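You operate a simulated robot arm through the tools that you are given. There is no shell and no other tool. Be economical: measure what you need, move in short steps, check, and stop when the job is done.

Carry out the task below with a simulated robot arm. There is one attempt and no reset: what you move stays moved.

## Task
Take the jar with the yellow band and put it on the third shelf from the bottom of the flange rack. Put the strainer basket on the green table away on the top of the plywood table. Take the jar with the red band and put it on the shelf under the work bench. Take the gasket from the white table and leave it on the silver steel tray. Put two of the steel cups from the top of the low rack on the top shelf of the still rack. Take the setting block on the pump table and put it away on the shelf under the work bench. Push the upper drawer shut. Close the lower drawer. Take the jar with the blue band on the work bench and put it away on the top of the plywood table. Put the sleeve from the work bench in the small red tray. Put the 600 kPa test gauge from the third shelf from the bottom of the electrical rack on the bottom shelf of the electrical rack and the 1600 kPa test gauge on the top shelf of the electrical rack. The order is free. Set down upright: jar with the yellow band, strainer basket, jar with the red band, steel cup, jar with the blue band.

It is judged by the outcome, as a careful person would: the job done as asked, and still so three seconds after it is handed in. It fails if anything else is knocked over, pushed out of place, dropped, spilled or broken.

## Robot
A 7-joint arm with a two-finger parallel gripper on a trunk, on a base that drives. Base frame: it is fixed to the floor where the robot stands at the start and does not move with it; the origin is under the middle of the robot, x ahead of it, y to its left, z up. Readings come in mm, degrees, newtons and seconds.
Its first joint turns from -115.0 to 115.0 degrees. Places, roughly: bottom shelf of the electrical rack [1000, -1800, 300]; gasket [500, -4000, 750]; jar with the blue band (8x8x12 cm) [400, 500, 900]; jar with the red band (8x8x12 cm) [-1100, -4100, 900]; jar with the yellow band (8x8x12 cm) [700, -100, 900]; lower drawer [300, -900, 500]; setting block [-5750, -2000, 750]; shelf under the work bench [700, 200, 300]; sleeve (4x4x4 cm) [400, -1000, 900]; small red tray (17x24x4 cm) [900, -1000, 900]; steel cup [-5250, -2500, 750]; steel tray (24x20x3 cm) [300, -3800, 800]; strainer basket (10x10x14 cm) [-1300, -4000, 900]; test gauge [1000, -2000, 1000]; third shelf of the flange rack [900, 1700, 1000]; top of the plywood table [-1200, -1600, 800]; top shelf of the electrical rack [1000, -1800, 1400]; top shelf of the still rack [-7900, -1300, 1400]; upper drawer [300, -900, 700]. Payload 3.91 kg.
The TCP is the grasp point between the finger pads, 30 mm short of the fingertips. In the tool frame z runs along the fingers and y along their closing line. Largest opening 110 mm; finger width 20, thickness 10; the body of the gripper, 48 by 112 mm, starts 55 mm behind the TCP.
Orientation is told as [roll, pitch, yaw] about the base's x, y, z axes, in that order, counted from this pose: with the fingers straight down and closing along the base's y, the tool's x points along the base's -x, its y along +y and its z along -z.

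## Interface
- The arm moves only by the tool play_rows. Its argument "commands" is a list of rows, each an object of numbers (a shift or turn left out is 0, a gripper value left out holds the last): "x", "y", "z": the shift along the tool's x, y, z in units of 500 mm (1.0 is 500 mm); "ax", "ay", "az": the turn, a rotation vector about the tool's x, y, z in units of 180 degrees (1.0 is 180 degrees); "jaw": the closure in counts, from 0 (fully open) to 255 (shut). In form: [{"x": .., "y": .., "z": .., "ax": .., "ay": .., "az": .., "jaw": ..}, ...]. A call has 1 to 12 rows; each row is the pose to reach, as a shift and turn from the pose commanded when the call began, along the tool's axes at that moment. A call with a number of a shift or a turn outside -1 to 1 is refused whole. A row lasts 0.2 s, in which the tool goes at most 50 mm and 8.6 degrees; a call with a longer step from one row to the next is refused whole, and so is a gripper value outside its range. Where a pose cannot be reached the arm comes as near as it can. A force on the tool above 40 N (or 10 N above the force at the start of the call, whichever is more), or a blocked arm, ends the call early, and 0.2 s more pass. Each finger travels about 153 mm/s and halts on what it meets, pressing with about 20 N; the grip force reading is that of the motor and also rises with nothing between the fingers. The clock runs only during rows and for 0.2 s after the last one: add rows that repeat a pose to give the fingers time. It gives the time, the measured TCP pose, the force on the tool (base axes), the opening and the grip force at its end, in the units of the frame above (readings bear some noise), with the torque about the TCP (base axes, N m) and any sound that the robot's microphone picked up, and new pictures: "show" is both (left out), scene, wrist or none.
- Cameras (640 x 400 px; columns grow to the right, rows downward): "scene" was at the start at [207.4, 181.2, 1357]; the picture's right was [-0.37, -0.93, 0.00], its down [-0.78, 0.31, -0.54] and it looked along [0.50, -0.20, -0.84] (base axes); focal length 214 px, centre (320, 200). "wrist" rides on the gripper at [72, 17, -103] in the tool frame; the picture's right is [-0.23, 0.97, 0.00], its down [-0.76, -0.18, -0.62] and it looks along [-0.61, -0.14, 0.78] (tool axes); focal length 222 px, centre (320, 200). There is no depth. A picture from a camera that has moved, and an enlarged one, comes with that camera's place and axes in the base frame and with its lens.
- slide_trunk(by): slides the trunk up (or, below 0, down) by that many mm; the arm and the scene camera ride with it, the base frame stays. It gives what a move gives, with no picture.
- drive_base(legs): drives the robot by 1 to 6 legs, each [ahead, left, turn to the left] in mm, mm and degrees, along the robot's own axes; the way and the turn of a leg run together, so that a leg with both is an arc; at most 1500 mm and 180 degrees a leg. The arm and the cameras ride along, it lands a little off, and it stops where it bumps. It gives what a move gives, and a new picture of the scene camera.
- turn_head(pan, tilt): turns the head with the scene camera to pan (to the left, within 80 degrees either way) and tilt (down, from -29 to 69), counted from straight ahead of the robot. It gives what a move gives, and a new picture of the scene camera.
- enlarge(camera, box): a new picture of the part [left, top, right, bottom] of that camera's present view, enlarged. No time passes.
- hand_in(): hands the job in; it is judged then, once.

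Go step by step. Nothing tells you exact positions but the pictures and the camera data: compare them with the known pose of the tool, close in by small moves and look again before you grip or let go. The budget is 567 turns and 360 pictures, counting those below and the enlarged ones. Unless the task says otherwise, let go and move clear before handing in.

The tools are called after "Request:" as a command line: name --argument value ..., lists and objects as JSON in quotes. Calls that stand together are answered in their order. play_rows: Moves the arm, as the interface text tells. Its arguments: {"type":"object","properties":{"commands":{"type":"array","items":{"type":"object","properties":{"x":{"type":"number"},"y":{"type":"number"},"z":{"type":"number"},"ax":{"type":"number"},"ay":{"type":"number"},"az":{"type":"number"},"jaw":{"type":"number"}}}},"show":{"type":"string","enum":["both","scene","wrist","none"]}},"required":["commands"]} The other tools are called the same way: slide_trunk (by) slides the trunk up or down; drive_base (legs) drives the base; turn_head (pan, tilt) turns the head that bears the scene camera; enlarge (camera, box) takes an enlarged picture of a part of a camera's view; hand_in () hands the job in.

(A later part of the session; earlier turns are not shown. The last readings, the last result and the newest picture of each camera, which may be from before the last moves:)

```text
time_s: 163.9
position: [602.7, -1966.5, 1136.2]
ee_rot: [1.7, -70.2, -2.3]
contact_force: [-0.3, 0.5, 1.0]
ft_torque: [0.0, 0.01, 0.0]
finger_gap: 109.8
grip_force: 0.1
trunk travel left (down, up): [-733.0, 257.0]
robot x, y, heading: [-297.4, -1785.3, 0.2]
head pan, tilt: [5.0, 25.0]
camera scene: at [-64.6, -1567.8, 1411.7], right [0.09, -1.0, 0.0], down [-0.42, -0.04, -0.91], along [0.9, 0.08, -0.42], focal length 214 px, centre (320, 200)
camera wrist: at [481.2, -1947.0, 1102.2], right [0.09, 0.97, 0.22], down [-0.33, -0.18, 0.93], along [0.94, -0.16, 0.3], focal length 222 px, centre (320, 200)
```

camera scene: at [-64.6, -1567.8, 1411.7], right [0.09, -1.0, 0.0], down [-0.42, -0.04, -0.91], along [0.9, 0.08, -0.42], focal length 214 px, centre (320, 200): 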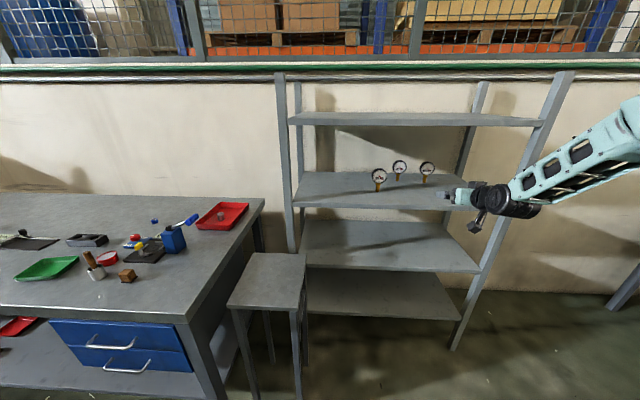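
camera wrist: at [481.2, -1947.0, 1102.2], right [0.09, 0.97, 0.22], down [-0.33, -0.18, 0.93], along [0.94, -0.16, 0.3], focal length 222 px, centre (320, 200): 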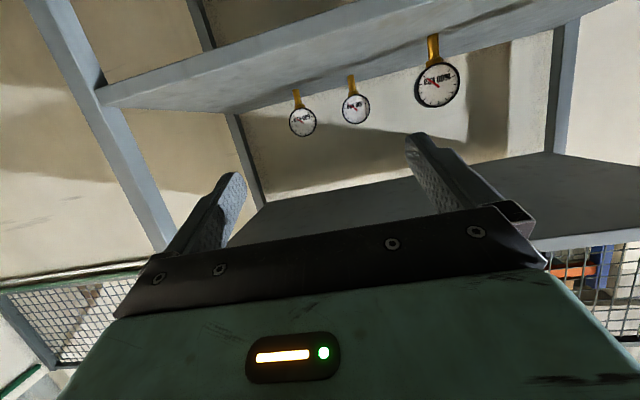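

Request:
drive_base --legs '[[60, 198, 0]]'

Request:
slide_trunk --by -52

Request:
play_rows --commands '[{"jaw": 0}]' --show "wrist"

```text
time_s: 165.6
position: [663.3, -1765.5, 1135.5]
ee_rot: [1.7, -70.1, -2.1]
contact_force: [-0.2, -0.5, -0.1]
ft_torque: [-0.01, -0.02, 0.0]
finger_gap: 110.0
grip_force: 0.1
trunk travel left (down, up): [-733.0, 257.0]
robot x, y, heading: [-239.1, -1582.9, 0.5]
head pan, tilt: [5.0, 25.0]
camera scene: at [-4.7, -1369.2, 1411.7], right [0.09, -1.0, 0.0], down [-0.42, -0.04, -0.91], along [0.9, 0.08, -0.42], focal length 214 px, centre (320, 200)
```

scene: 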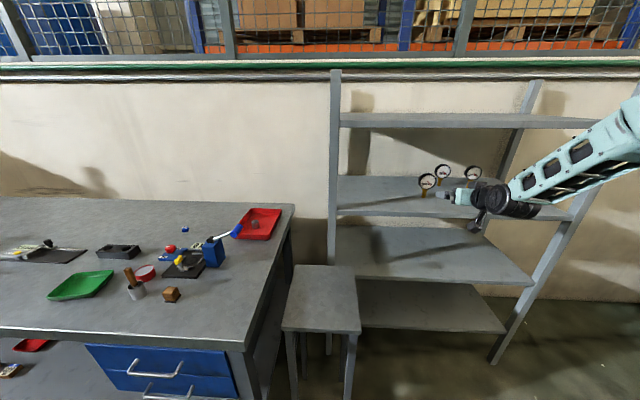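

```text
time_s: 166.5
position: [662.4, -1765.5, 1083.0]
ee_rot: [1.7, -70.0, -2.1]
contact_force: [0.3, 0.9, 0.1]
ft_torque: [0.01, -0.02, -0.03]
finger_gap: 110.0
grip_force: 0.1
trunk travel left (down, up): [-681.0, 309.0]
robot x, y, heading: [-240.3, -1590.8, 0.2]
head pan, tilt: [5.0, 25.0]
```

```text
time_s: 166.9
position: [661.6, -1766.5, 1082.8]
ee_rot: [1.6, -70.0, -2.1]
contact_force: [0.6, 0.1, 0.0]
ft_torque: [-0.02, 0.03, 0.0]
finger_gap: 109.9
grip_force: 0.0
trunk travel left (down, up): [-681.0, 309.0]
robot x, y, heading: [-237.9, -1585.7, 0.2]
head pan, tilt: [5.0, 25.0]
camera wrist: at [541.3, -1747.0, 1049.9], right [0.09, 0.97, 0.22], down [-0.33, -0.18, 0.93], along [0.94, -0.15, 0.3], focal length 222 px, centre (320, 200)
```

wrist: 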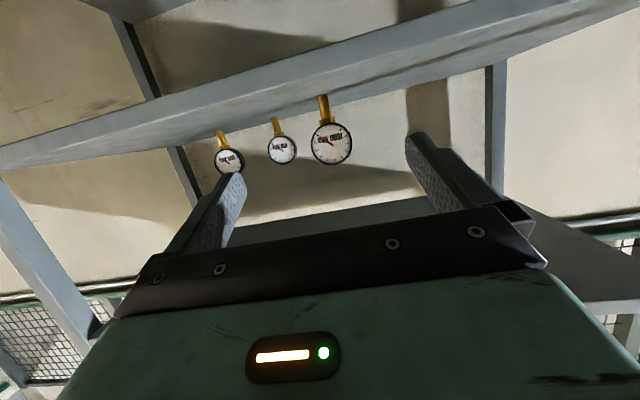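

Request:
drive_base --legs '[[170, -4, 0]]'

Request:
play_rows --commands '[{"jaw": 0}]' --show "wrist"

```text
time_s: 168.3
position: [833.1, -1769.7, 1082.2]
ee_rot: [1.6, -70.1, -2.1]
contact_force: [1.2, 0.1, -0.4]
ft_torque: [0.01, -0.01, 0.01]
finger_gap: 110.1
grip_force: 0.0
trunk travel left (down, up): [-681.0, 309.0]
robot x, y, heading: [-67.8, -1585.4, 0.3]
head pan, tilt: [5.0, 25.0]
camera scene: at [165.1, -1372.8, 1359.7], right [0.09, -1.0, 0.0], down [-0.42, -0.04, -0.91], along [0.9, 0.08, -0.42], focal length 214 px, centre (320, 200)
```

scene: 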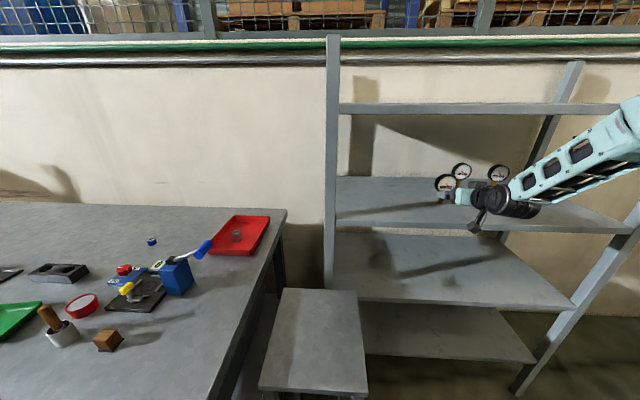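

```text
time_s: 168.7
position: [832.1, -1769.4, 1081.1]
ee_rot: [1.8, -70.0, -2.0]
contact_force: [-0.2, 0.2, -0.1]
ft_torque: [-0.02, -0.03, -0.02]
finger_gap: 109.9
grip_force: 0.0
trunk travel left (down, up): [-681.0, 309.0]
robot x, y, heading: [-69.4, -1591.5, -0.0]
head pan, tilt: [5.0, 25.0]
camera wrist: at [711.3, -1750.5, 1049.9], right [0.09, 0.97, 0.22], down [-0.33, -0.18, 0.93], along [0.94, -0.15, 0.3], focal length 222 px, centre (320, 200)
```

wrist: 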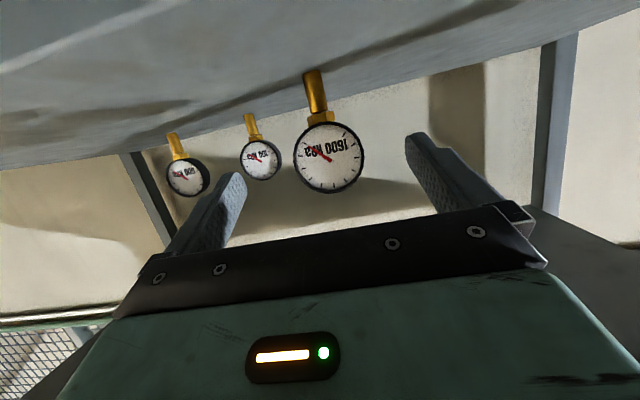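

Request:
drive_base --legs '[[112, 0, 0]]'

Request:
play_rows --commands '[{"jaw": 0}]' --show "wrist"

```text
time_s: 169.9
position: [945.1, -1767.7, 1082.8]
ee_rot: [1.7, -69.9, -2.1]
contact_force: [0.8, -0.2, -0.5]
ft_torque: [0.01, 0.0, 0.02]
finger_gap: 110.3
grip_force: 0.2
trunk travel left (down, up): [-681.0, 309.0]
robot x, y, heading: [43.9, -1591.2, 0.4]
head pan, tilt: [5.0, 25.0]
camera scene: at [275.9, -1372.3, 1359.7], right [0.09, -1.0, 0.0], down [-0.42, -0.04, -0.91], along [0.9, 0.08, -0.42], focal length 214 px, centre (320, 200)
```

scene: 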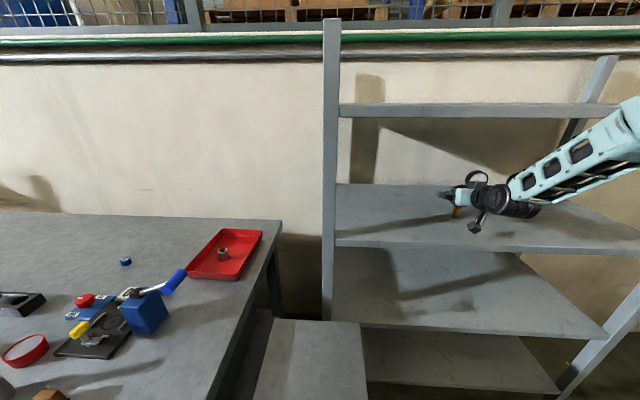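

```text
time_s: 170.3
position: [944.5, -1768.1, 1084.0]
ee_rot: [1.7, -70.0, -2.1]
contact_force: [0.5, -0.9, 1.1]
ft_torque: [0.01, -0.01, -0.02]
finger_gap: 109.9
grip_force: 0.1
trunk travel left (down, up): [-681.0, 309.0]
robot x, y, heading: [43.5, -1590.2, 0.2]
head pan, tilt: [5.0, 25.0]
camera wrist: at [822.5, -1749.4, 1049.9], right [0.09, 0.97, 0.22], down [-0.33, -0.18, 0.93], along [0.94, -0.15, 0.3], focal length 222 px, centre (320, 200)
```

wrist: 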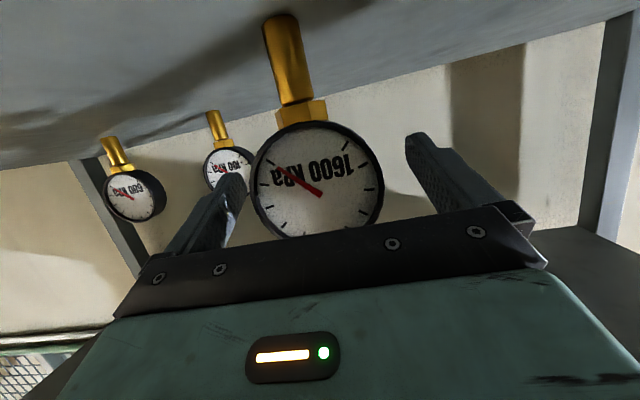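

Request:
play_rows --commands '[{"jaw": 255}, {"jaw": 255}, {"jaw": 255}]' --show "wrist"

```text
time_s: 171.1
position: [944.0, -1768.7, 1082.3]
ee_rot: [1.7, -69.9, -2.1]
contact_force: [0.0, -0.2, 1.5]
ft_torque: [0.03, -0.03, 0.01]
finger_gap: 72.6
grip_force: 20.6
trunk travel left (down, up): [-681.0, 309.0]
robot x, y, heading: [41.2, -1590.0, 0.4]
head pan, tilt: [5.0, 25.0]
camera wrist: at [822.5, -1749.5, 1050.1], right [0.09, 0.97, 0.22], down [-0.33, -0.18, 0.93], along [0.94, -0.15, 0.3], focal length 222 px, centre (320, 200)
```

wrist: 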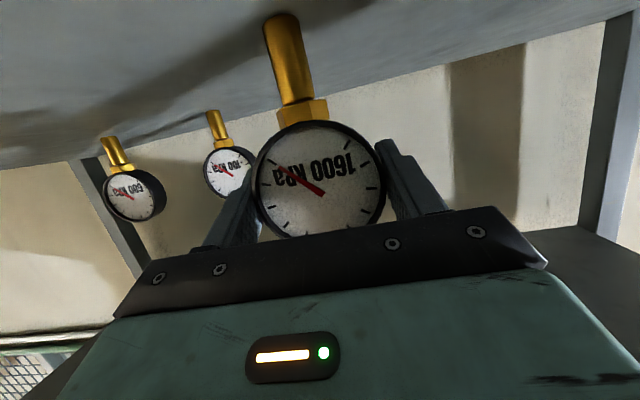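

Gripped the 1600 gauge. I lift slightly, back out and raise it for the top shelf.

Request:
slide_trunk --by 30

Request:
drive_base --legs '[[-350, 0, 0]]'

Request:
slide_trunk --by 270

Request:
play_rows --commands '[{"x": -0.075, "z": -0.027}, {"x": -0.15, "z": -0.055}, {"x": -0.2, "z": -0.073}]'

```text
time_s: 171.9
position: [944.1, -1768.8, 1111.8]
ee_rot: [1.7, -69.9, -2.1]
contact_force: [-0.6, 0.8, -1.5]
ft_torque: [-0.01, 0.02, 0.03]
finger_gap: 72.0
grip_force: 20.5
trunk travel left (down, up): [-711.0, 279.0]
robot x, y, heading: [43.8, -1587.1, -0.0]
head pan, tilt: [5.0, 25.0]
```

```text
time_s: 174.2
position: [594.9, -1772.6, 1111.2]
ee_rot: [1.7, -69.9, -2.3]
contact_force: [-0.5, 0.1, -2.1]
ft_torque: [-0.01, 0.0, 0.02]
finger_gap: 72.5
grip_force: 19.7
trunk travel left (down, up): [-711.0, 279.0]
robot x, y, heading: [-304.3, -1584.9, -0.1]
head pan, tilt: [5.0, 25.0]
camera scene: at [-72.0, -1373.7, 1389.6], right [0.09, -1.0, 0.0], down [-0.42, -0.04, -0.91], along [0.9, 0.08, -0.42], focal length 214 px, centre (320, 200)
```

scene: 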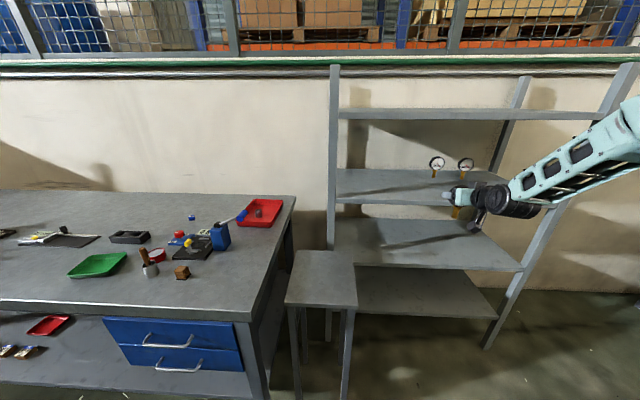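

```text
time_s: 176.9
position: [594.7, -1771.8, 1382.6]
ee_rot: [1.6, -70.0, -2.3]
contact_force: [-0.6, -0.3, -0.8]
ft_torque: [0.02, 0.03, 0.01]
finger_gap: 72.0
grip_force: 20.3
trunk travel left (down, up): [-981.0, 9.0]
robot x, y, heading: [-308.2, -1590.2, -0.2]
head pan, tilt: [5.0, 25.0]
```

```text
time_s: 177.7
position: [596.7, -1770.8, 1490.3]
ee_rot: [1.7, -70.0, -2.3]
contact_force: [0.2, -0.6, -1.9]
ft_torque: [-0.01, -0.02, -0.01]
finger_gap: 71.7
grip_force: 20.4
trunk travel left (down, up): [-981.0, 9.0]
robot x, y, heading: [-306.3, -1584.4, 0.1]
head pan, tilt: [5.0, 25.0]
camera scene: at [-72.0, -1373.6, 1659.6], right [0.09, -1.0, 0.0], down [-0.42, -0.04, -0.91], along [0.9, 0.08, -0.42], focal length 214 px, centre (320, 200)
camera wrist: at [475.4, -1752.6, 1457.3], right [0.09, 0.97, 0.22], down [-0.33, -0.18, 0.93], along [0.94, -0.16, 0.3], focal length 222 px, centre (320, 200)
```

scene: 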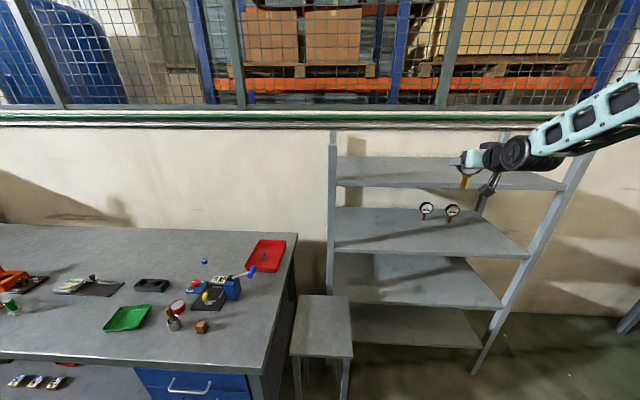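
wrist: 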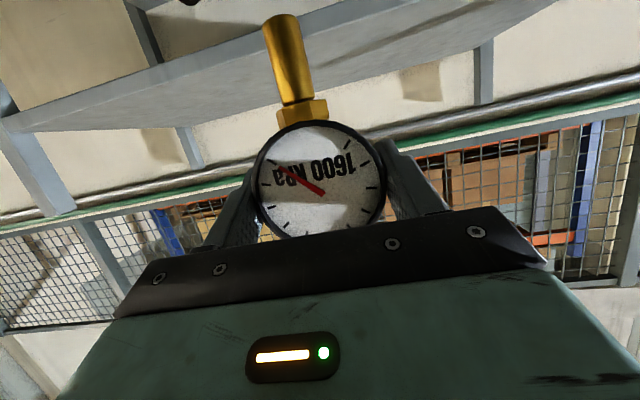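

Request:
drive_base --legs '[[310, 0, 0]]'

Request:
slide_trunk --by -30

Request:
play_rows --commands '[{"jaw": 255}]'

```text
time_s: 179.8
position: [901.5, -1771.9, 1488.4]
ee_rot: [1.7, -70.0, -2.3]
contact_force: [-0.4, -0.2, -1.7]
ft_torque: [-0.01, 0.03, 0.04]
finger_gap: 71.5
grip_force: 19.8
trunk travel left (down, up): [-981.0, 9.0]
robot x, y, heading: [-0.7, -1588.1, -0.0]
head pan, tilt: [5.0, 25.0]
camera scene: at [233.8, -1374.0, 1659.7], right [0.09, -1.0, 0.0], down [-0.42, -0.04, -0.91], along [0.9, 0.08, -0.42], focal length 214 px, centre (320, 200)
```

scene: 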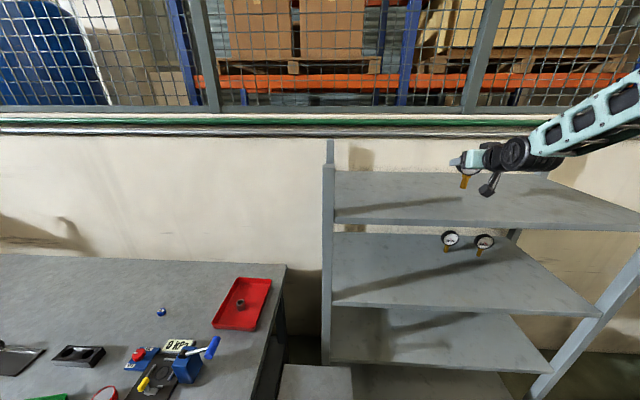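

```text
time_s: 180.5
position: [903.6, -1772.5, 1459.3]
ee_rot: [1.8, -69.9, -2.4]
contact_force: [-0.1, 0.3, -1.1]
ft_torque: [0.01, 0.02, -0.01]
finger_gap: 71.5
grip_force: 19.6
trunk travel left (down, up): [-951.0, 39.0]
robot x, y, heading: [-0.7, -1589.2, 0.2]
head pan, tilt: [5.0, 25.0]
```

```text
time_s: 180.9
position: [903.2, -1771.7, 1460.0]
ee_rot: [1.7, -69.9, -2.3]
contact_force: [-0.5, -0.1, -1.4]
ft_torque: [-0.03, -0.03, -0.03]
finger_gap: 71.8
grip_force: 19.6
trunk travel left (down, up): [-951.0, 39.0]
robot x, y, heading: [-0.1, -1589.0, -0.0]
head pan, tilt: [5.0, 25.0]
camera scene: at [234.1, -1374.0, 1629.7], right [0.09, -1.0, 0.0], down [-0.42, -0.04, -0.91], along [0.9, 0.08, -0.42], focal length 214 px, centre (320, 200)
camera wrist: at [781.2, -1753.3, 1426.8], right [0.09, 0.97, 0.22], down [-0.33, -0.18, 0.93], along [0.94, -0.16, 0.3], focal length 222 px, centre (320, 200)
```

scene: 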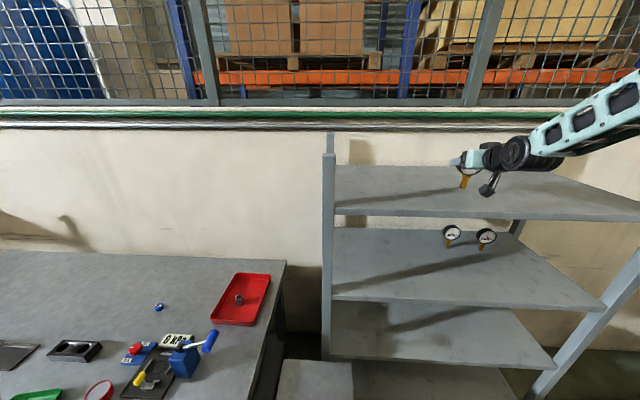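
wrist: 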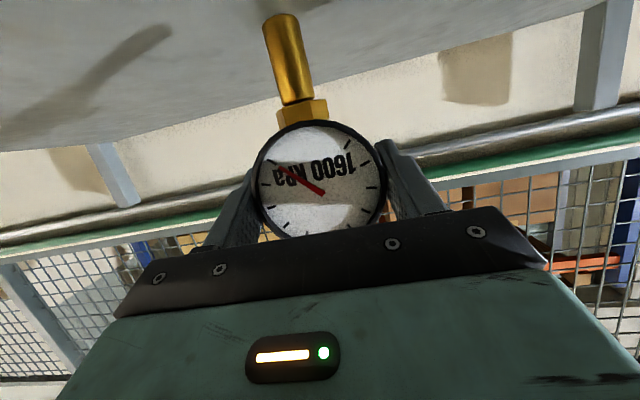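

Request:
slide_trunk --by -14

Request:
slide_trunk --by -5

Request:
slide_trunk --by -4

Request:
slide_trunk --by -4

```text
time_s: 181.5
position: [902.4, -1771.5, 1445.3]
ee_rot: [1.7, -69.8, -2.2]
contact_force: [0.6, -0.3, -2.7]
ft_torque: [-0.05, 0.01, 0.0]
finger_gap: 72.0
grip_force: 20.3
trunk travel left (down, up): [-937.0, 53.0]
robot x, y, heading: [-2.7, -1589.1, -0.1]
head pan, tilt: [5.0, 25.0]
```

```text
time_s: 182.1
position: [902.3, -1771.4, 1439.7]
ee_rot: [1.7, -69.9, -2.4]
contact_force: [0.2, 0.1, -0.9]
ft_torque: [-0.01, 0.0, -0.01]
finger_gap: 71.9
grip_force: 20.1
trunk travel left (down, up): [-932.0, 58.0]
robot x, y, heading: [-0.8, -1586.5, 0.2]
head pan, tilt: [5.0, 25.0]
```

```text
time_s: 182.6
position: [901.8, -1771.4, 1437.2]
ee_rot: [1.7, -69.9, -2.3]
contact_force: [0.0, 0.0, -1.3]
ft_torque: [-0.02, -0.02, -0.02]
finger_gap: 71.8
grip_force: 19.9
trunk travel left (down, up): [-928.0, 62.0]
robot x, y, heading: [-1.3, -1586.8, 0.1]
head pan, tilt: [5.0, 25.0]
```

```text
time_s: 183.1
position: [902.4, -1771.3, 1432.9]
ee_rot: [1.8, -70.1, -2.3]
contact_force: [0.7, -1.3, 1.2]
ft_torque: [-0.01, -0.07, 0.01]
finger_gap: 71.7
grip_force: 19.7
trunk travel left (down, up): [-924.0, 66.0]
robot x, y, heading: [-2.2, -1586.9, 0.1]
head pan, tilt: [5.0, 25.0]
```

Request:
slide_trunk --by -2

Request:
play_rows --commands '[{"jaw": 255}]' --show "wrist"

```text
time_s: 183.7
position: [902.7, -1773.0, 1432.6]
ee_rot: [1.7, -70.1, -2.3]
contact_force: [-0.2, -0.9, 9.6]
ft_torque: [0.04, -0.04, 0.01]
finger_gap: 71.8
grip_force: 20.2
trunk travel left (down, up): [-922.0, 68.0]
robot x, y, heading: [-1.9, -1587.3, 0.1]
head pan, tilt: [5.0, 25.0]
```

```text
time_s: 184.1
position: [901.4, -1772.2, 1433.4]
ee_rot: [1.6, -70.1, -2.4]
contact_force: [1.5, -0.7, 14.4]
ft_torque: [0.0, -0.14, 0.05]
finger_gap: 71.8
grip_force: 20.0
trunk travel left (down, up): [-922.0, 68.0]
robot x, y, heading: [-2.0, -1589.4, -0.0]
head pan, tilt: [5.0, 25.0]
camera wrist: at [781.0, -1753.3, 1399.6], right [0.09, 0.97, 0.22], down [-0.33, -0.18, 0.93], along [0.94, -0.16, 0.3], focal length 222 px, centre (320, 200)
```

wrist: 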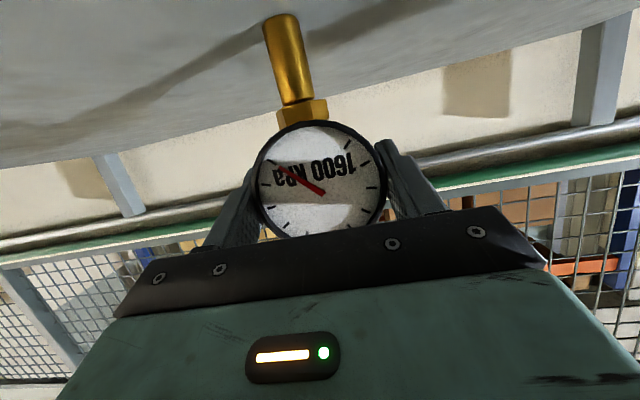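

Request:
play_rows --commands '[{"jaw": 84}, {"jaw": 84}, {"jaw": 70}, {"jaw": 50}, {"jaw": 25}, {"jaw": 0}, {"jaw": 0}]' --show "wrist"

```text
time_s: 185.7
position: [902.5, -1772.2, 1430.0]
ee_rot: [1.7, -70.0, -2.4]
contact_force: [0.7, -0.6, 0.1]
ft_torque: [-0.02, -0.02, 0.01]
finger_gap: 110.0
grip_force: 0.1
trunk travel left (down, up): [-922.0, 68.0]
robot x, y, heading: [-1.5, -1586.9, 0.1]
head pan, tilt: [5.0, 25.0]
camera wrist: at [781.1, -1753.3, 1397.9], right [0.09, 0.97, 0.22], down [-0.33, -0.18, 0.93], along [0.94, -0.16, 0.3], focal length 222 px, centre (320, 200)
```

wrist: 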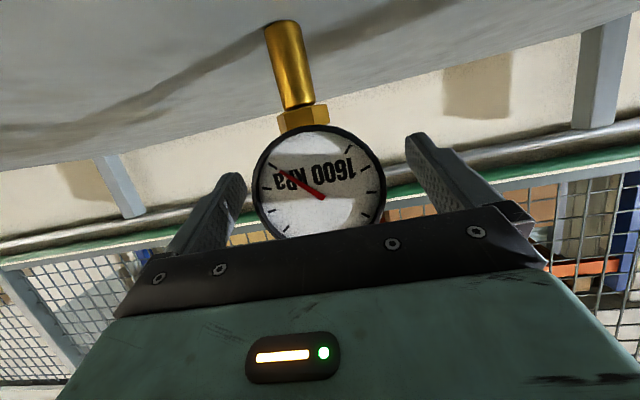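

The 1600 gauge stands on the top shelf. I back out, lower and line up with the 600 gauge.

Request:
drive_base --legs '[[-330, 0, 0], [0, -272, 0]]'

Request:
slide_trunk --by -346

Request:
play_rows --commands '[{"jaw": 0}]'

```text
time_s: 189.4
position: [574.7, -2046.9, 1430.4]
ee_rot: [1.7, -70.0, -2.3]
contact_force: [0.4, -0.8, 0.6]
ft_torque: [0.0, 0.03, -0.01]
finger_gap: 109.9
grip_force: 0.0
trunk travel left (down, up): [-922.0, 68.0]
robot x, y, heading: [-331.1, -1861.1, -0.4]
head pan, tilt: [5.0, 25.0]
camera scene: at [-93.7, -1647.4, 1600.6], right [0.09, -1.0, 0.0], down [-0.42, -0.04, -0.91], along [0.9, 0.08, -0.42], focal length 214 px, centre (320, 200)
```

scene: 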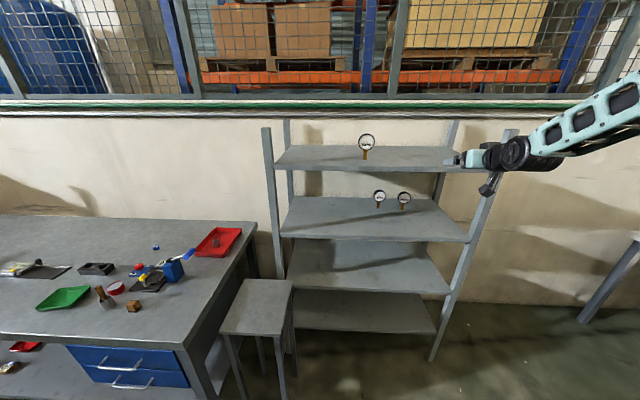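

```text
time_s: 192.7
position: [573.1, -2046.9, 1085.1]
ee_rot: [1.7, -70.0, -2.3]
contact_force: [0.3, 0.1, -0.8]
ft_torque: [0.0, -0.02, -0.02]
finger_gap: 110.2
grip_force: 0.0
trunk travel left (down, up): [-576.0, 414.0]
robot x, y, heading: [-326.4, -1861.1, -0.1]
head pan, tilt: [5.0, 25.0]
```

```text
time_s: 193.1
position: [574.0, -2047.4, 1083.7]
ee_rot: [1.7, -70.0, -2.5]
contact_force: [-0.5, -0.4, -0.6]
ft_torque: [-0.01, 0.01, 0.02]
finger_gap: 110.1
grip_force: 0.1
trunk travel left (down, up): [-576.0, 414.0]
robot x, y, heading: [-324.7, -1861.8, -0.2]
head pan, tilt: [5.0, 25.0]
camera scene: at [-93.7, -1647.5, 1254.7], right [0.09, -1.0, 0.0], down [-0.42, -0.04, -0.91], along [0.9, 0.08, -0.42], focal length 214 px, centre (320, 200)
camera wrist: at [453.0, -2027.4, 1051.9], right [0.09, 0.97, 0.22], down [-0.33, -0.18, 0.93], along [0.94, -0.16, 0.3], focal length 222 px, centre (320, 200)
```

scene: 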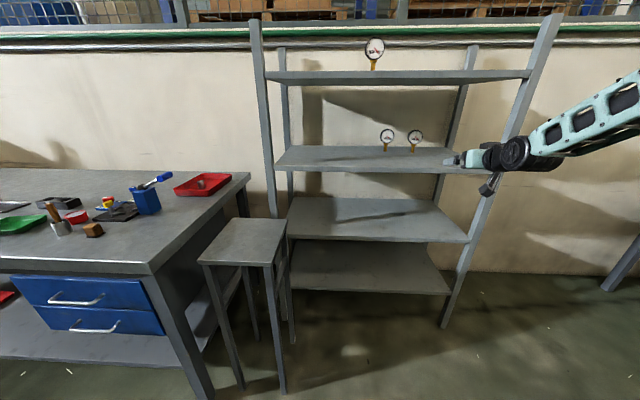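
wrist: 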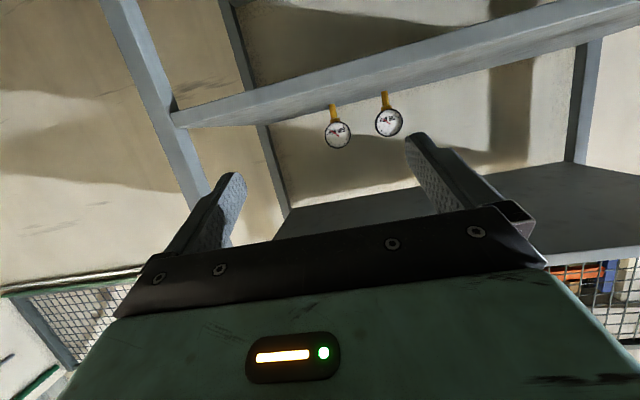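

The 600 gauge sits in line. To keep the forearm clear of the shelf above, I flatten it: arm up, trunk down.

Request:
play_rows --commands '[{"x": -0.08, "z": -0.029}, {"x": -0.16, "z": -0.058}, {"x": -0.24, "z": -0.087}, {"x": -0.3, "z": -0.109}]' --show "none"

Request:
slide_trunk --by -158

Request:
turn_head --pan -20 --tilt 10

```text
time_s: 194.1
position: [577.2, -2048.7, 1242.2]
ee_rot: [1.9, -69.9, -2.5]
contact_force: [-0.3, 0.9, -0.4]
ft_torque: [-0.04, -0.04, 0.0]
finger_gap: 109.8
grip_force: 0.0
trunk travel left (down, up): [-576.0, 414.0]
robot x, y, heading: [-328.1, -1861.6, 0.1]
head pan, tilt: [5.0, 25.0]
```

```text
time_s: 196.0
position: [576.3, -2048.8, 1085.7]
ee_rot: [1.6, -70.0, -2.4]
contact_force: [0.2, 0.8, 0.4]
ft_torque: [-0.03, 0.0, 0.0]
finger_gap: 110.1
grip_force: 0.1
trunk travel left (down, up): [-418.0, 572.0]
robot x, y, heading: [-330.0, -1860.0, -0.2]
head pan, tilt: [5.0, 25.0]
```

```text
time_s: 196.8
position: [577.3, -2048.7, 1086.8]
ee_rot: [1.6, -69.9, -2.4]
contact_force: [0.0, 0.6, -0.9]
ft_torque: [-0.02, 0.02, -0.03]
finger_gap: 109.9
grip_force: 0.1
trunk travel left (down, up): [-418.0, 572.0]
robot x, y, heading: [-326.2, -1863.1, -0.1]
head pan, tilt: [-20.0, 10.0]
camera scene: at [-98.2, -1687.3, 1121.0], right [-0.34, -0.94, 0.0], down [-0.16, 0.06, -0.98], along [0.93, -0.34, -0.17], focal length 214 px, centre (320, 200)
```

scene: 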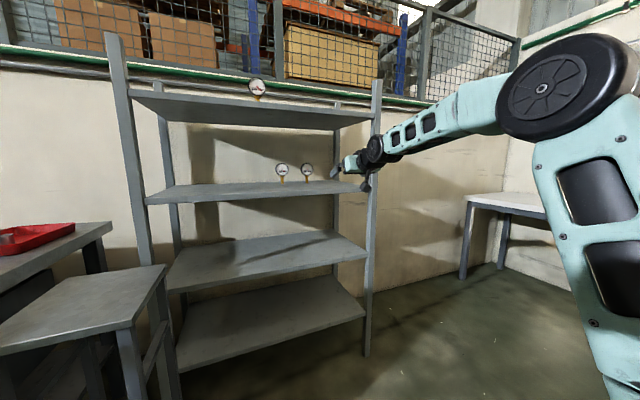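

Request:
drive_base --legs '[[390, 0, 0]]'

Request:
play_rows --commands '[{"jaw": 0}]' --show "wrist"

```text
time_s: 199.3
position: [967.7, -2058.4, 1085.5]
ee_rot: [1.7, -69.9, -2.8]
contact_force: [0.0, -0.5, -0.4]
ft_torque: [0.04, 0.0, 0.01]
finger_gap: 110.0
grip_force: 0.1
trunk travel left (down, up): [-418.0, 572.0]
robot x, y, heading: [63.4, -1866.8, -0.5]
head pan, tilt: [-20.0, 10.0]
camera scene: at [295.3, -1691.6, 1121.0], right [-0.35, -0.94, 0.0], down [-0.16, 0.06, -0.98], along [0.92, -0.35, -0.17], focal length 214 px, centre (320, 200)
```

scene: 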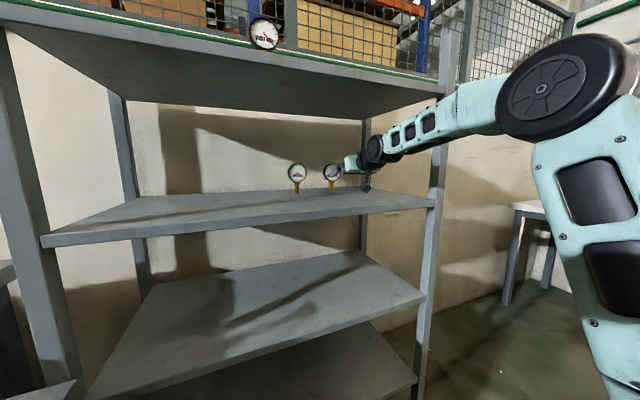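

```text
time_s: 199.7
position: [968.6, -2060.0, 1084.9]
ee_rot: [1.7, -69.9, -3.0]
contact_force: [-0.1, -0.3, 0.1]
ft_torque: [0.0, 0.05, -0.02]
finger_gap: 109.9
grip_force: 0.1
trunk travel left (down, up): [-418.0, 572.0]
robot x, y, heading: [64.6, -1864.8, -0.7]
head pan, tilt: [-20.0, 10.0]
camera wrist: at [845.9, -2038.7, 1052.7], right [0.1, 0.97, 0.22], down [-0.33, -0.18, 0.93], along [0.94, -0.17, 0.3], focal length 222 px, centre (320, 200)
```

wrist: 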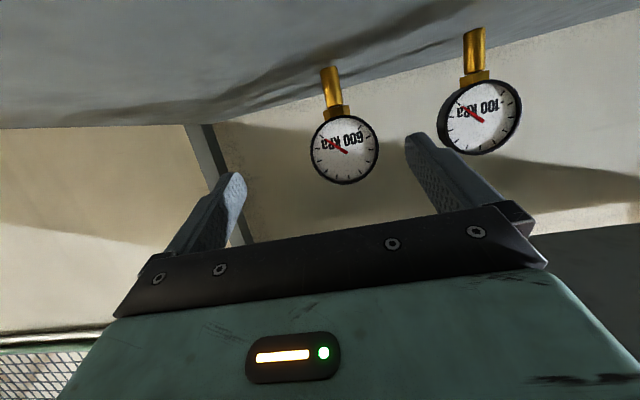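

Request:
drive_base --legs '[[0, 5, 0.6], [80, 0, 0]]'

Request:
play_rows --commands '[{"jaw": 0}]' --show "wrist"

```text
time_s: 201.1
position: [1048.9, -2043.9, 1085.1]
ee_rot: [1.7, -69.8, -2.2]
contact_force: [-1.3, -0.1, 0.3]
ft_torque: [-0.02, 0.0, -0.01]
finger_gap: 109.9
grip_force: 0.1
trunk travel left (down, up): [-418.0, 572.0]
robot x, y, heading: [145.5, -1860.7, -0.2]
head pan, tilt: [-20.0, 10.0]
camera scene: at [373.0, -1683.9, 1121.0], right [-0.34, -0.94, 0.0], down [-0.16, 0.06, -0.98], along [0.93, -0.34, -0.17], focal length 214 px, centre (320, 200)
```

scene: 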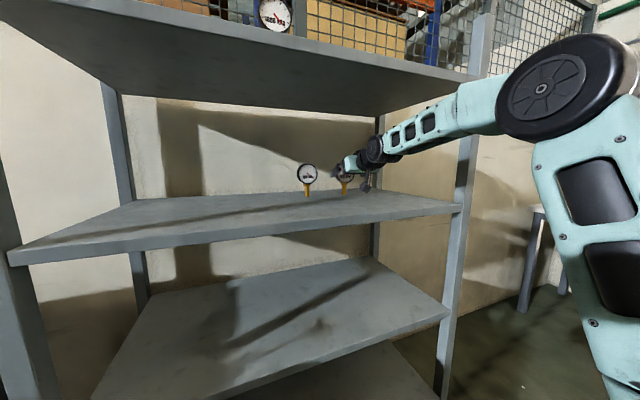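

```text
time_s: 201.5
position: [1049.7, -2044.0, 1085.0]
ee_rot: [1.9, -69.9, -2.3]
contact_force: [-0.3, -0.4, 0.7]
ft_torque: [0.03, 0.0, 0.01]
finger_gap: 110.0
grip_force: 0.0
trunk travel left (down, up): [-418.0, 572.0]
robot x, y, heading: [144.1, -1859.1, 0.2]
head pan, tilt: [-20.0, 10.0]
camera wrist: at [927.4, -2024.8, 1052.6], right [0.09, 0.97, 0.22], down [-0.33, -0.18, 0.93], along [0.94, -0.15, 0.3], focal length 222 px, centre (320, 200)
```

wrist: 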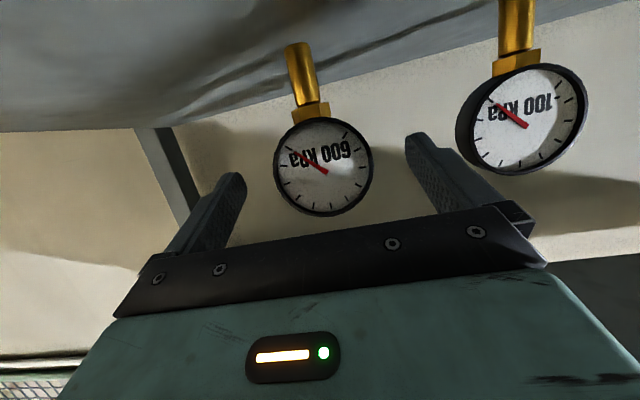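

Request:
drive_base --legs '[[36, 0, 0]]'

Request:
play_rows --commands '[{"jaw": 0}, {"jaw": 255}, {"jaw": 255}, {"jaw": 255}]' --show "wrist"

```text
time_s: 202.3
position: [1086.4, -2042.8, 1084.9]
ee_rot: [1.7, -69.8, -2.2]
contact_force: [0.0, 0.7, 0.0]
ft_torque: [0.0, -0.01, 0.02]
finger_gap: 109.8
grip_force: 0.0
trunk travel left (down, up): [-418.0, 572.0]
robot x, y, heading: [180.2, -1859.2, 0.2]
head pan, tilt: [-20.0, 10.0]
camera scene: at [409.5, -1683.8, 1121.0], right [-0.34, -0.94, 0.0], down [-0.16, 0.06, -0.98], along [0.93, -0.34, -0.17], focal length 214 px, centre (320, 200)
```

scene: 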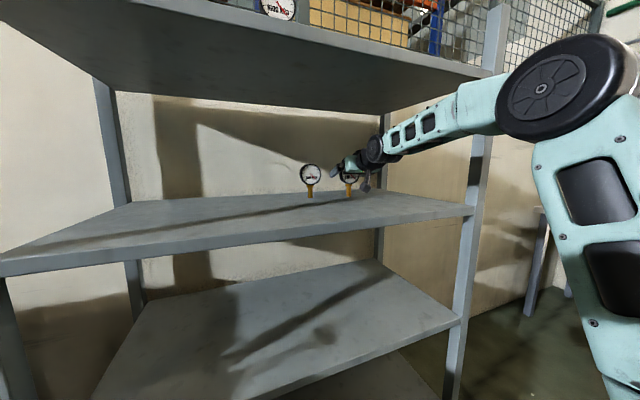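

```text
time_s: 203.3
position: [1085.0, -2043.3, 1085.3]
ee_rot: [1.7, -69.9, -2.2]
contact_force: [0.3, -0.5, -0.2]
ft_torque: [-0.03, -0.05, -0.02]
finger_gap: 71.9
grip_force: 19.9
trunk travel left (down, up): [-418.0, 572.0]
robot x, y, heading: [181.5, -1858.0, -0.1]
head pan, tilt: [-20.0, 10.0]
camera wrist: at [964.1, -2024.6, 1052.7], right [0.09, 0.97, 0.22], down [-0.33, -0.18, 0.93], along [0.94, -0.15, 0.3], focal length 222 px, centre (320, 200)
```

wrist: 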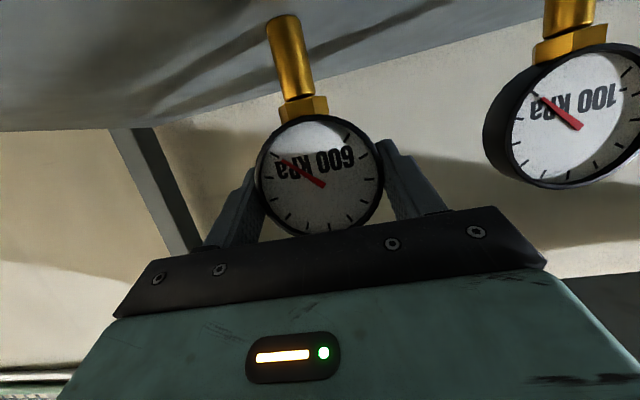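

Request:
slide_trunk --by 25

Request:
drive_base --legs '[[-520, 0, 0]]'

Request:
play_rows --commands '[{"x": 0.09, "z": 0.033}, {"x": 0.18, "z": 0.066}, {"x": 0.27, "z": 0.099}, {"x": 0.36, "z": 0.131}, {"x": 0.45, "z": 0.164}, {"x": 0.5, "z": 0.182}]' --show "none"

Request:
slide_trunk --by -390

Request:
turn_head --pan -20 --tilt 25

```text
time_s: 204.1
position: [1086.1, -2043.8, 1109.6]
ee_rot: [1.7, -69.8, -2.2]
contact_force: [0.7, 1.1, -1.5]
ft_torque: [0.0, 0.02, -0.03]
finger_gap: 71.7
grip_force: 19.3
trunk travel left (down, up): [-443.0, 547.0]
robot x, y, heading: [180.7, -1857.1, 0.0]
head pan, tilt: [-20.0, 10.0]
```

```text
time_s: 207.1
position: [560.2, -2045.6, 1109.5]
ee_rot: [1.7, -70.0, -2.5]
contact_force: [0.3, -0.3, -1.4]
ft_torque: [0.01, 0.01, -0.01]
finger_gap: 71.5
grip_force: 19.6
trunk travel left (down, up): [-443.0, 547.0]
robot x, y, heading: [-344.2, -1856.9, -0.1]
head pan, tilt: [-20.0, 10.0]
camera scene: at [-114.8, -1684.6, 1146.0], right [-0.34, -0.94, 0.0], down [-0.16, 0.06, -0.98], along [0.93, -0.34, -0.17], focal length 214 px, centre (320, 200)
```

scene: 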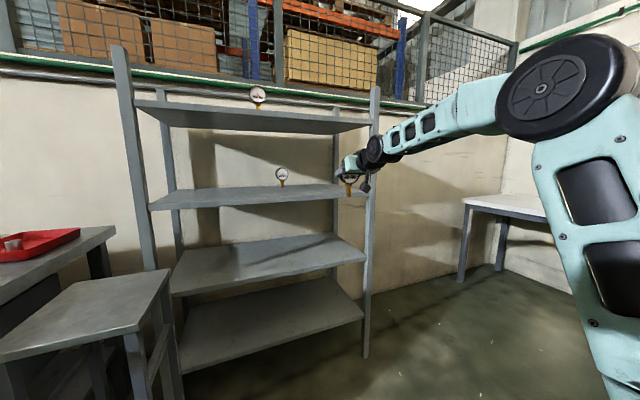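

```text
time_s: 208.5
position: [562.6, -2044.6, 843.1]
ee_rot: [1.6, -70.0, -2.3]
contact_force: [-0.5, -0.5, -1.0]
ft_torque: [0.01, 0.06, 0.01]
finger_gap: 71.9
grip_force: 20.1
trunk travel left (down, up): [-443.0, 547.0]
robot x, y, heading: [-349.0, -1855.4, 0.0]
head pan, tilt: [-20.0, 10.0]
```

```text
time_s: 212.3
position: [562.2, -2044.3, 455.3]
ee_rot: [1.8, -69.9, -2.4]
contact_force: [-0.2, -0.3, -1.9]
ft_torque: [-0.04, 0.02, -0.01]
finger_gap: 71.8
grip_force: 19.9
trunk travel left (down, up): [-53.0, 937.0]
robot x, y, heading: [-342.5, -1858.9, -0.2]
head pan, tilt: [-20.0, 10.0]
```

```text
time_s: 213.0
position: [561.9, -2044.3, 454.6]
ee_rot: [1.6, -69.9, -2.4]
contact_force: [0.4, 0.8, -1.4]
ft_torque: [0.02, 0.01, -0.05]
finger_gap: 71.6
grip_force: 19.7
trunk travel left (down, up): [-53.0, 937.0]
robot x, y, heading: [-345.1, -1856.7, 0.3]
head pan, tilt: [-20.0, 25.0]
camera scene: at [-115.7, -1684.3, 731.7], right [-0.34, -0.94, 0.0], down [-0.4, 0.14, -0.91], along [0.85, -0.31, -0.42], focal length 214 px, centre (320, 200)
```

scene: 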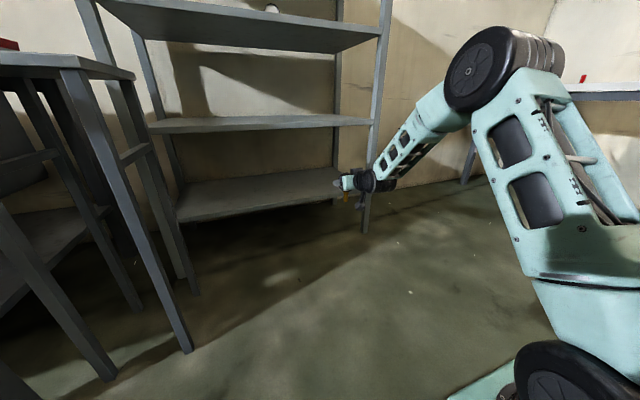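

Request:
slide_trunk --by -25

Request:
drive_base --legs '[[200, 90, 0], [120, 0, 0]]'

Request:
play_rows --commands '[{"jaw": 255}]' --show "wrist"

```text
time_s: 213.7
position: [561.3, -2044.4, 429.2]
ee_rot: [1.8, -69.9, -2.4]
contact_force: [-0.5, 0.3, -1.6]
ft_torque: [-0.02, 0.02, -0.02]
finger_gap: 71.4
grip_force: 20.1
trunk travel left (down, up): [-28.0, 962.0]
robot x, y, heading: [-344.9, -1861.7, -0.1]
head pan, tilt: [-20.0, 25.0]
```

```text
time_s: 216.3
position: [886.3, -1951.7, 430.0]
ee_rot: [1.7, -69.9, -2.2]
contact_force: [-0.1, -0.9, -1.4]
ft_torque: [-0.01, -0.02, 0.02]
finger_gap: 71.6
grip_force: 19.7
trunk travel left (down, up): [-28.0, 962.0]
robot x, y, heading: [-18.5, -1770.1, -0.1]
head pan, tilt: [-20.0, 25.0]
camera scene: at [208.7, -1593.7, 706.6], right [-0.34, -0.94, 0.0], down [-0.4, 0.14, -0.91], along [0.85, -0.31, -0.42], focal length 214 px, centre (320, 200)
```

scene: 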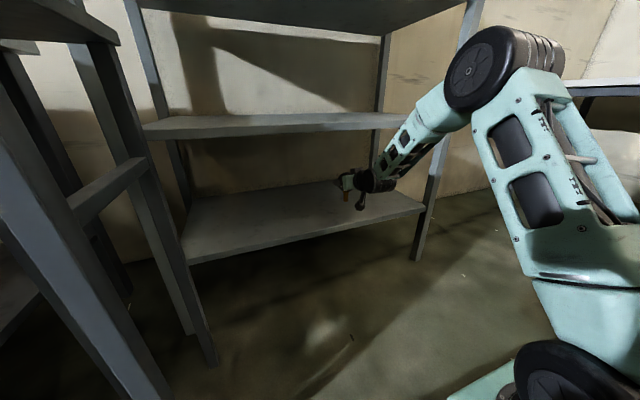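

```text
time_s: 216.7
position: [886.5, -1951.5, 428.9]
ee_rot: [1.7, -69.9, -2.2]
contact_force: [0.5, -0.2, -1.3]
ft_torque: [-0.01, 0.02, 0.01]
finger_gap: 71.5
grip_force: 19.9
trunk travel left (down, up): [-28.0, 962.0]
robot x, y, heading: [-23.0, -1769.2, -0.3]
head pan, tilt: [-20.0, 25.0]
camera wrist: at [765.8, -1932.6, 396.9], right [0.09, 0.97, 0.22], down [-0.33, -0.18, 0.93], along [0.94, -0.15, 0.3], focal length 222 px, centre (320, 200)
```

wrist: 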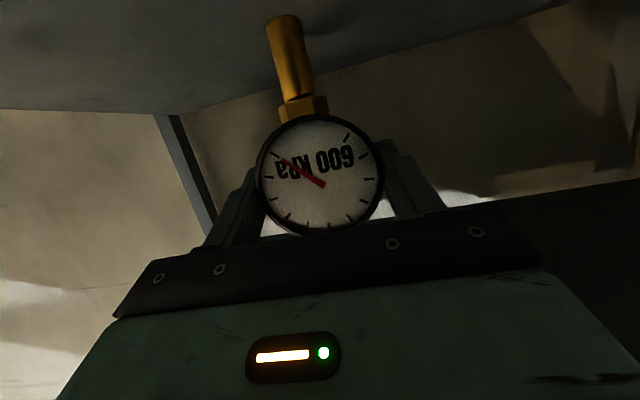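

Request:
slide_trunk --by -26

Request:
play_rows --commands '[{"x": 0.0188, "z": 0.0068}, {"x": 0.0282, "z": 0.0103}]' --show "none"

Request:
play_rows --commands '[{"x": 0.0094, "z": 0.0034}]' --show "none"

Request:
play_rows --commands '[{"x": 0.0094, "z": 0.0034}]' --show "wrist"

```text
time_s: 217.4
position: [887.6, -1951.4, 404.0]
ee_rot: [1.6, -69.9, -2.2]
contact_force: [1.0, -0.3, -1.3]
ft_torque: [-0.02, 0.02, -0.03]
finger_gap: 71.5
grip_force: 20.1
trunk travel left (down, up): [-2.0, 988.0]
robot x, y, heading: [-16.9, -1768.8, -0.1]
head pan, tilt: [-20.0, 25.0]
```

```text
time_s: 218.0
position: [887.6, -1952.2, 387.4]
ee_rot: [1.7, -70.0, -2.2]
contact_force: [0.1, -1.4, -1.8]
ft_torque: [0.01, 0.01, -0.01]
finger_gap: 71.3
grip_force: 20.1
trunk travel left (down, up): [-2.0, 988.0]
robot x, y, heading: [-20.0, -1771.4, 0.0]
head pan, tilt: [-20.0, 25.0]
```

```text
time_s: 218.4
position: [887.4, -1952.4, 385.2]
ee_rot: [1.6, -70.1, -2.0]
contact_force: [-2.8, 0.7, 5.3]
ft_torque: [0.03, 0.19, 0.02]
finger_gap: 71.4
grip_force: 20.0
trunk travel left (down, up): [-2.0, 988.0]
robot x, y, heading: [-22.6, -1767.7, 0.0]
head pan, tilt: [-20.0, 25.0]
```

```text
time_s: 218.8
position: [887.8, -1951.8, 381.1]
ee_rot: [1.5, -70.3, -2.1]
contact_force: [1.0, -1.6, 18.0]
ft_torque: [-0.02, -0.17, -0.11]
finger_gap: 71.1
grip_force: 20.2
trunk travel left (down, up): [-2.0, 988.0]
robot x, y, heading: [-16.8, -1770.4, 0.2]
head pan, tilt: [-20.0, 25.0]
camera wrist: at [767.2, -1933.0, 348.4], right [0.09, 0.97, 0.22], down [-0.33, -0.18, 0.93], along [0.94, -0.15, 0.31], focal length 222 px, centre (320, 200)
```

wrist: 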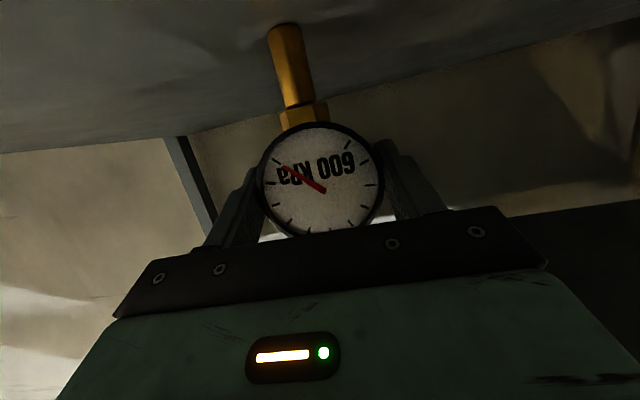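

Request:
play_rows --commands '[{"x": -0.005, "z": -0.002}, {"x": -0.005, "z": -0.002, "jaw": 84}, {"x": -0.005, "z": -0.002, "jaw": 84}, {"x": -0.005, "z": -0.002, "jaw": 70}, {"x": -0.005, "z": -0.002, "jaw": 50}, {"x": -0.005, "z": -0.002, "jaw": 25}, {"x": -0.005, "z": -0.002, "jaw": 0}, {"x": -0.005, "z": -0.002, "jaw": 0}]' --show "wrist"

```text
time_s: 220.6
position: [886.2, -1951.1, 380.8]
ee_rot: [1.8, -69.8, -2.2]
contact_force: [0.0, -0.1, -0.4]
ft_torque: [0.01, -0.01, 0.0]
finger_gap: 110.1
grip_force: 0.0
trunk travel left (down, up): [-2.0, 988.0]
robot x, y, heading: [-20.7, -1770.6, -0.0]
head pan, tilt: [-20.0, 25.0]
camera wrist: at [765.6, -1932.5, 348.4], right [0.09, 0.97, 0.22], down [-0.33, -0.18, 0.93], along [0.94, -0.15, 0.3], focal length 222 px, centre (320, 200)
```

wrist: 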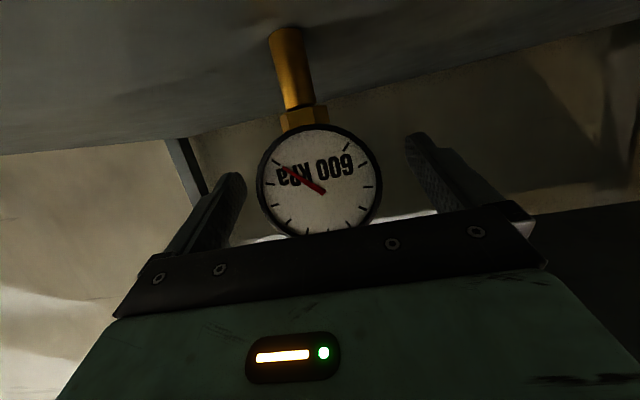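

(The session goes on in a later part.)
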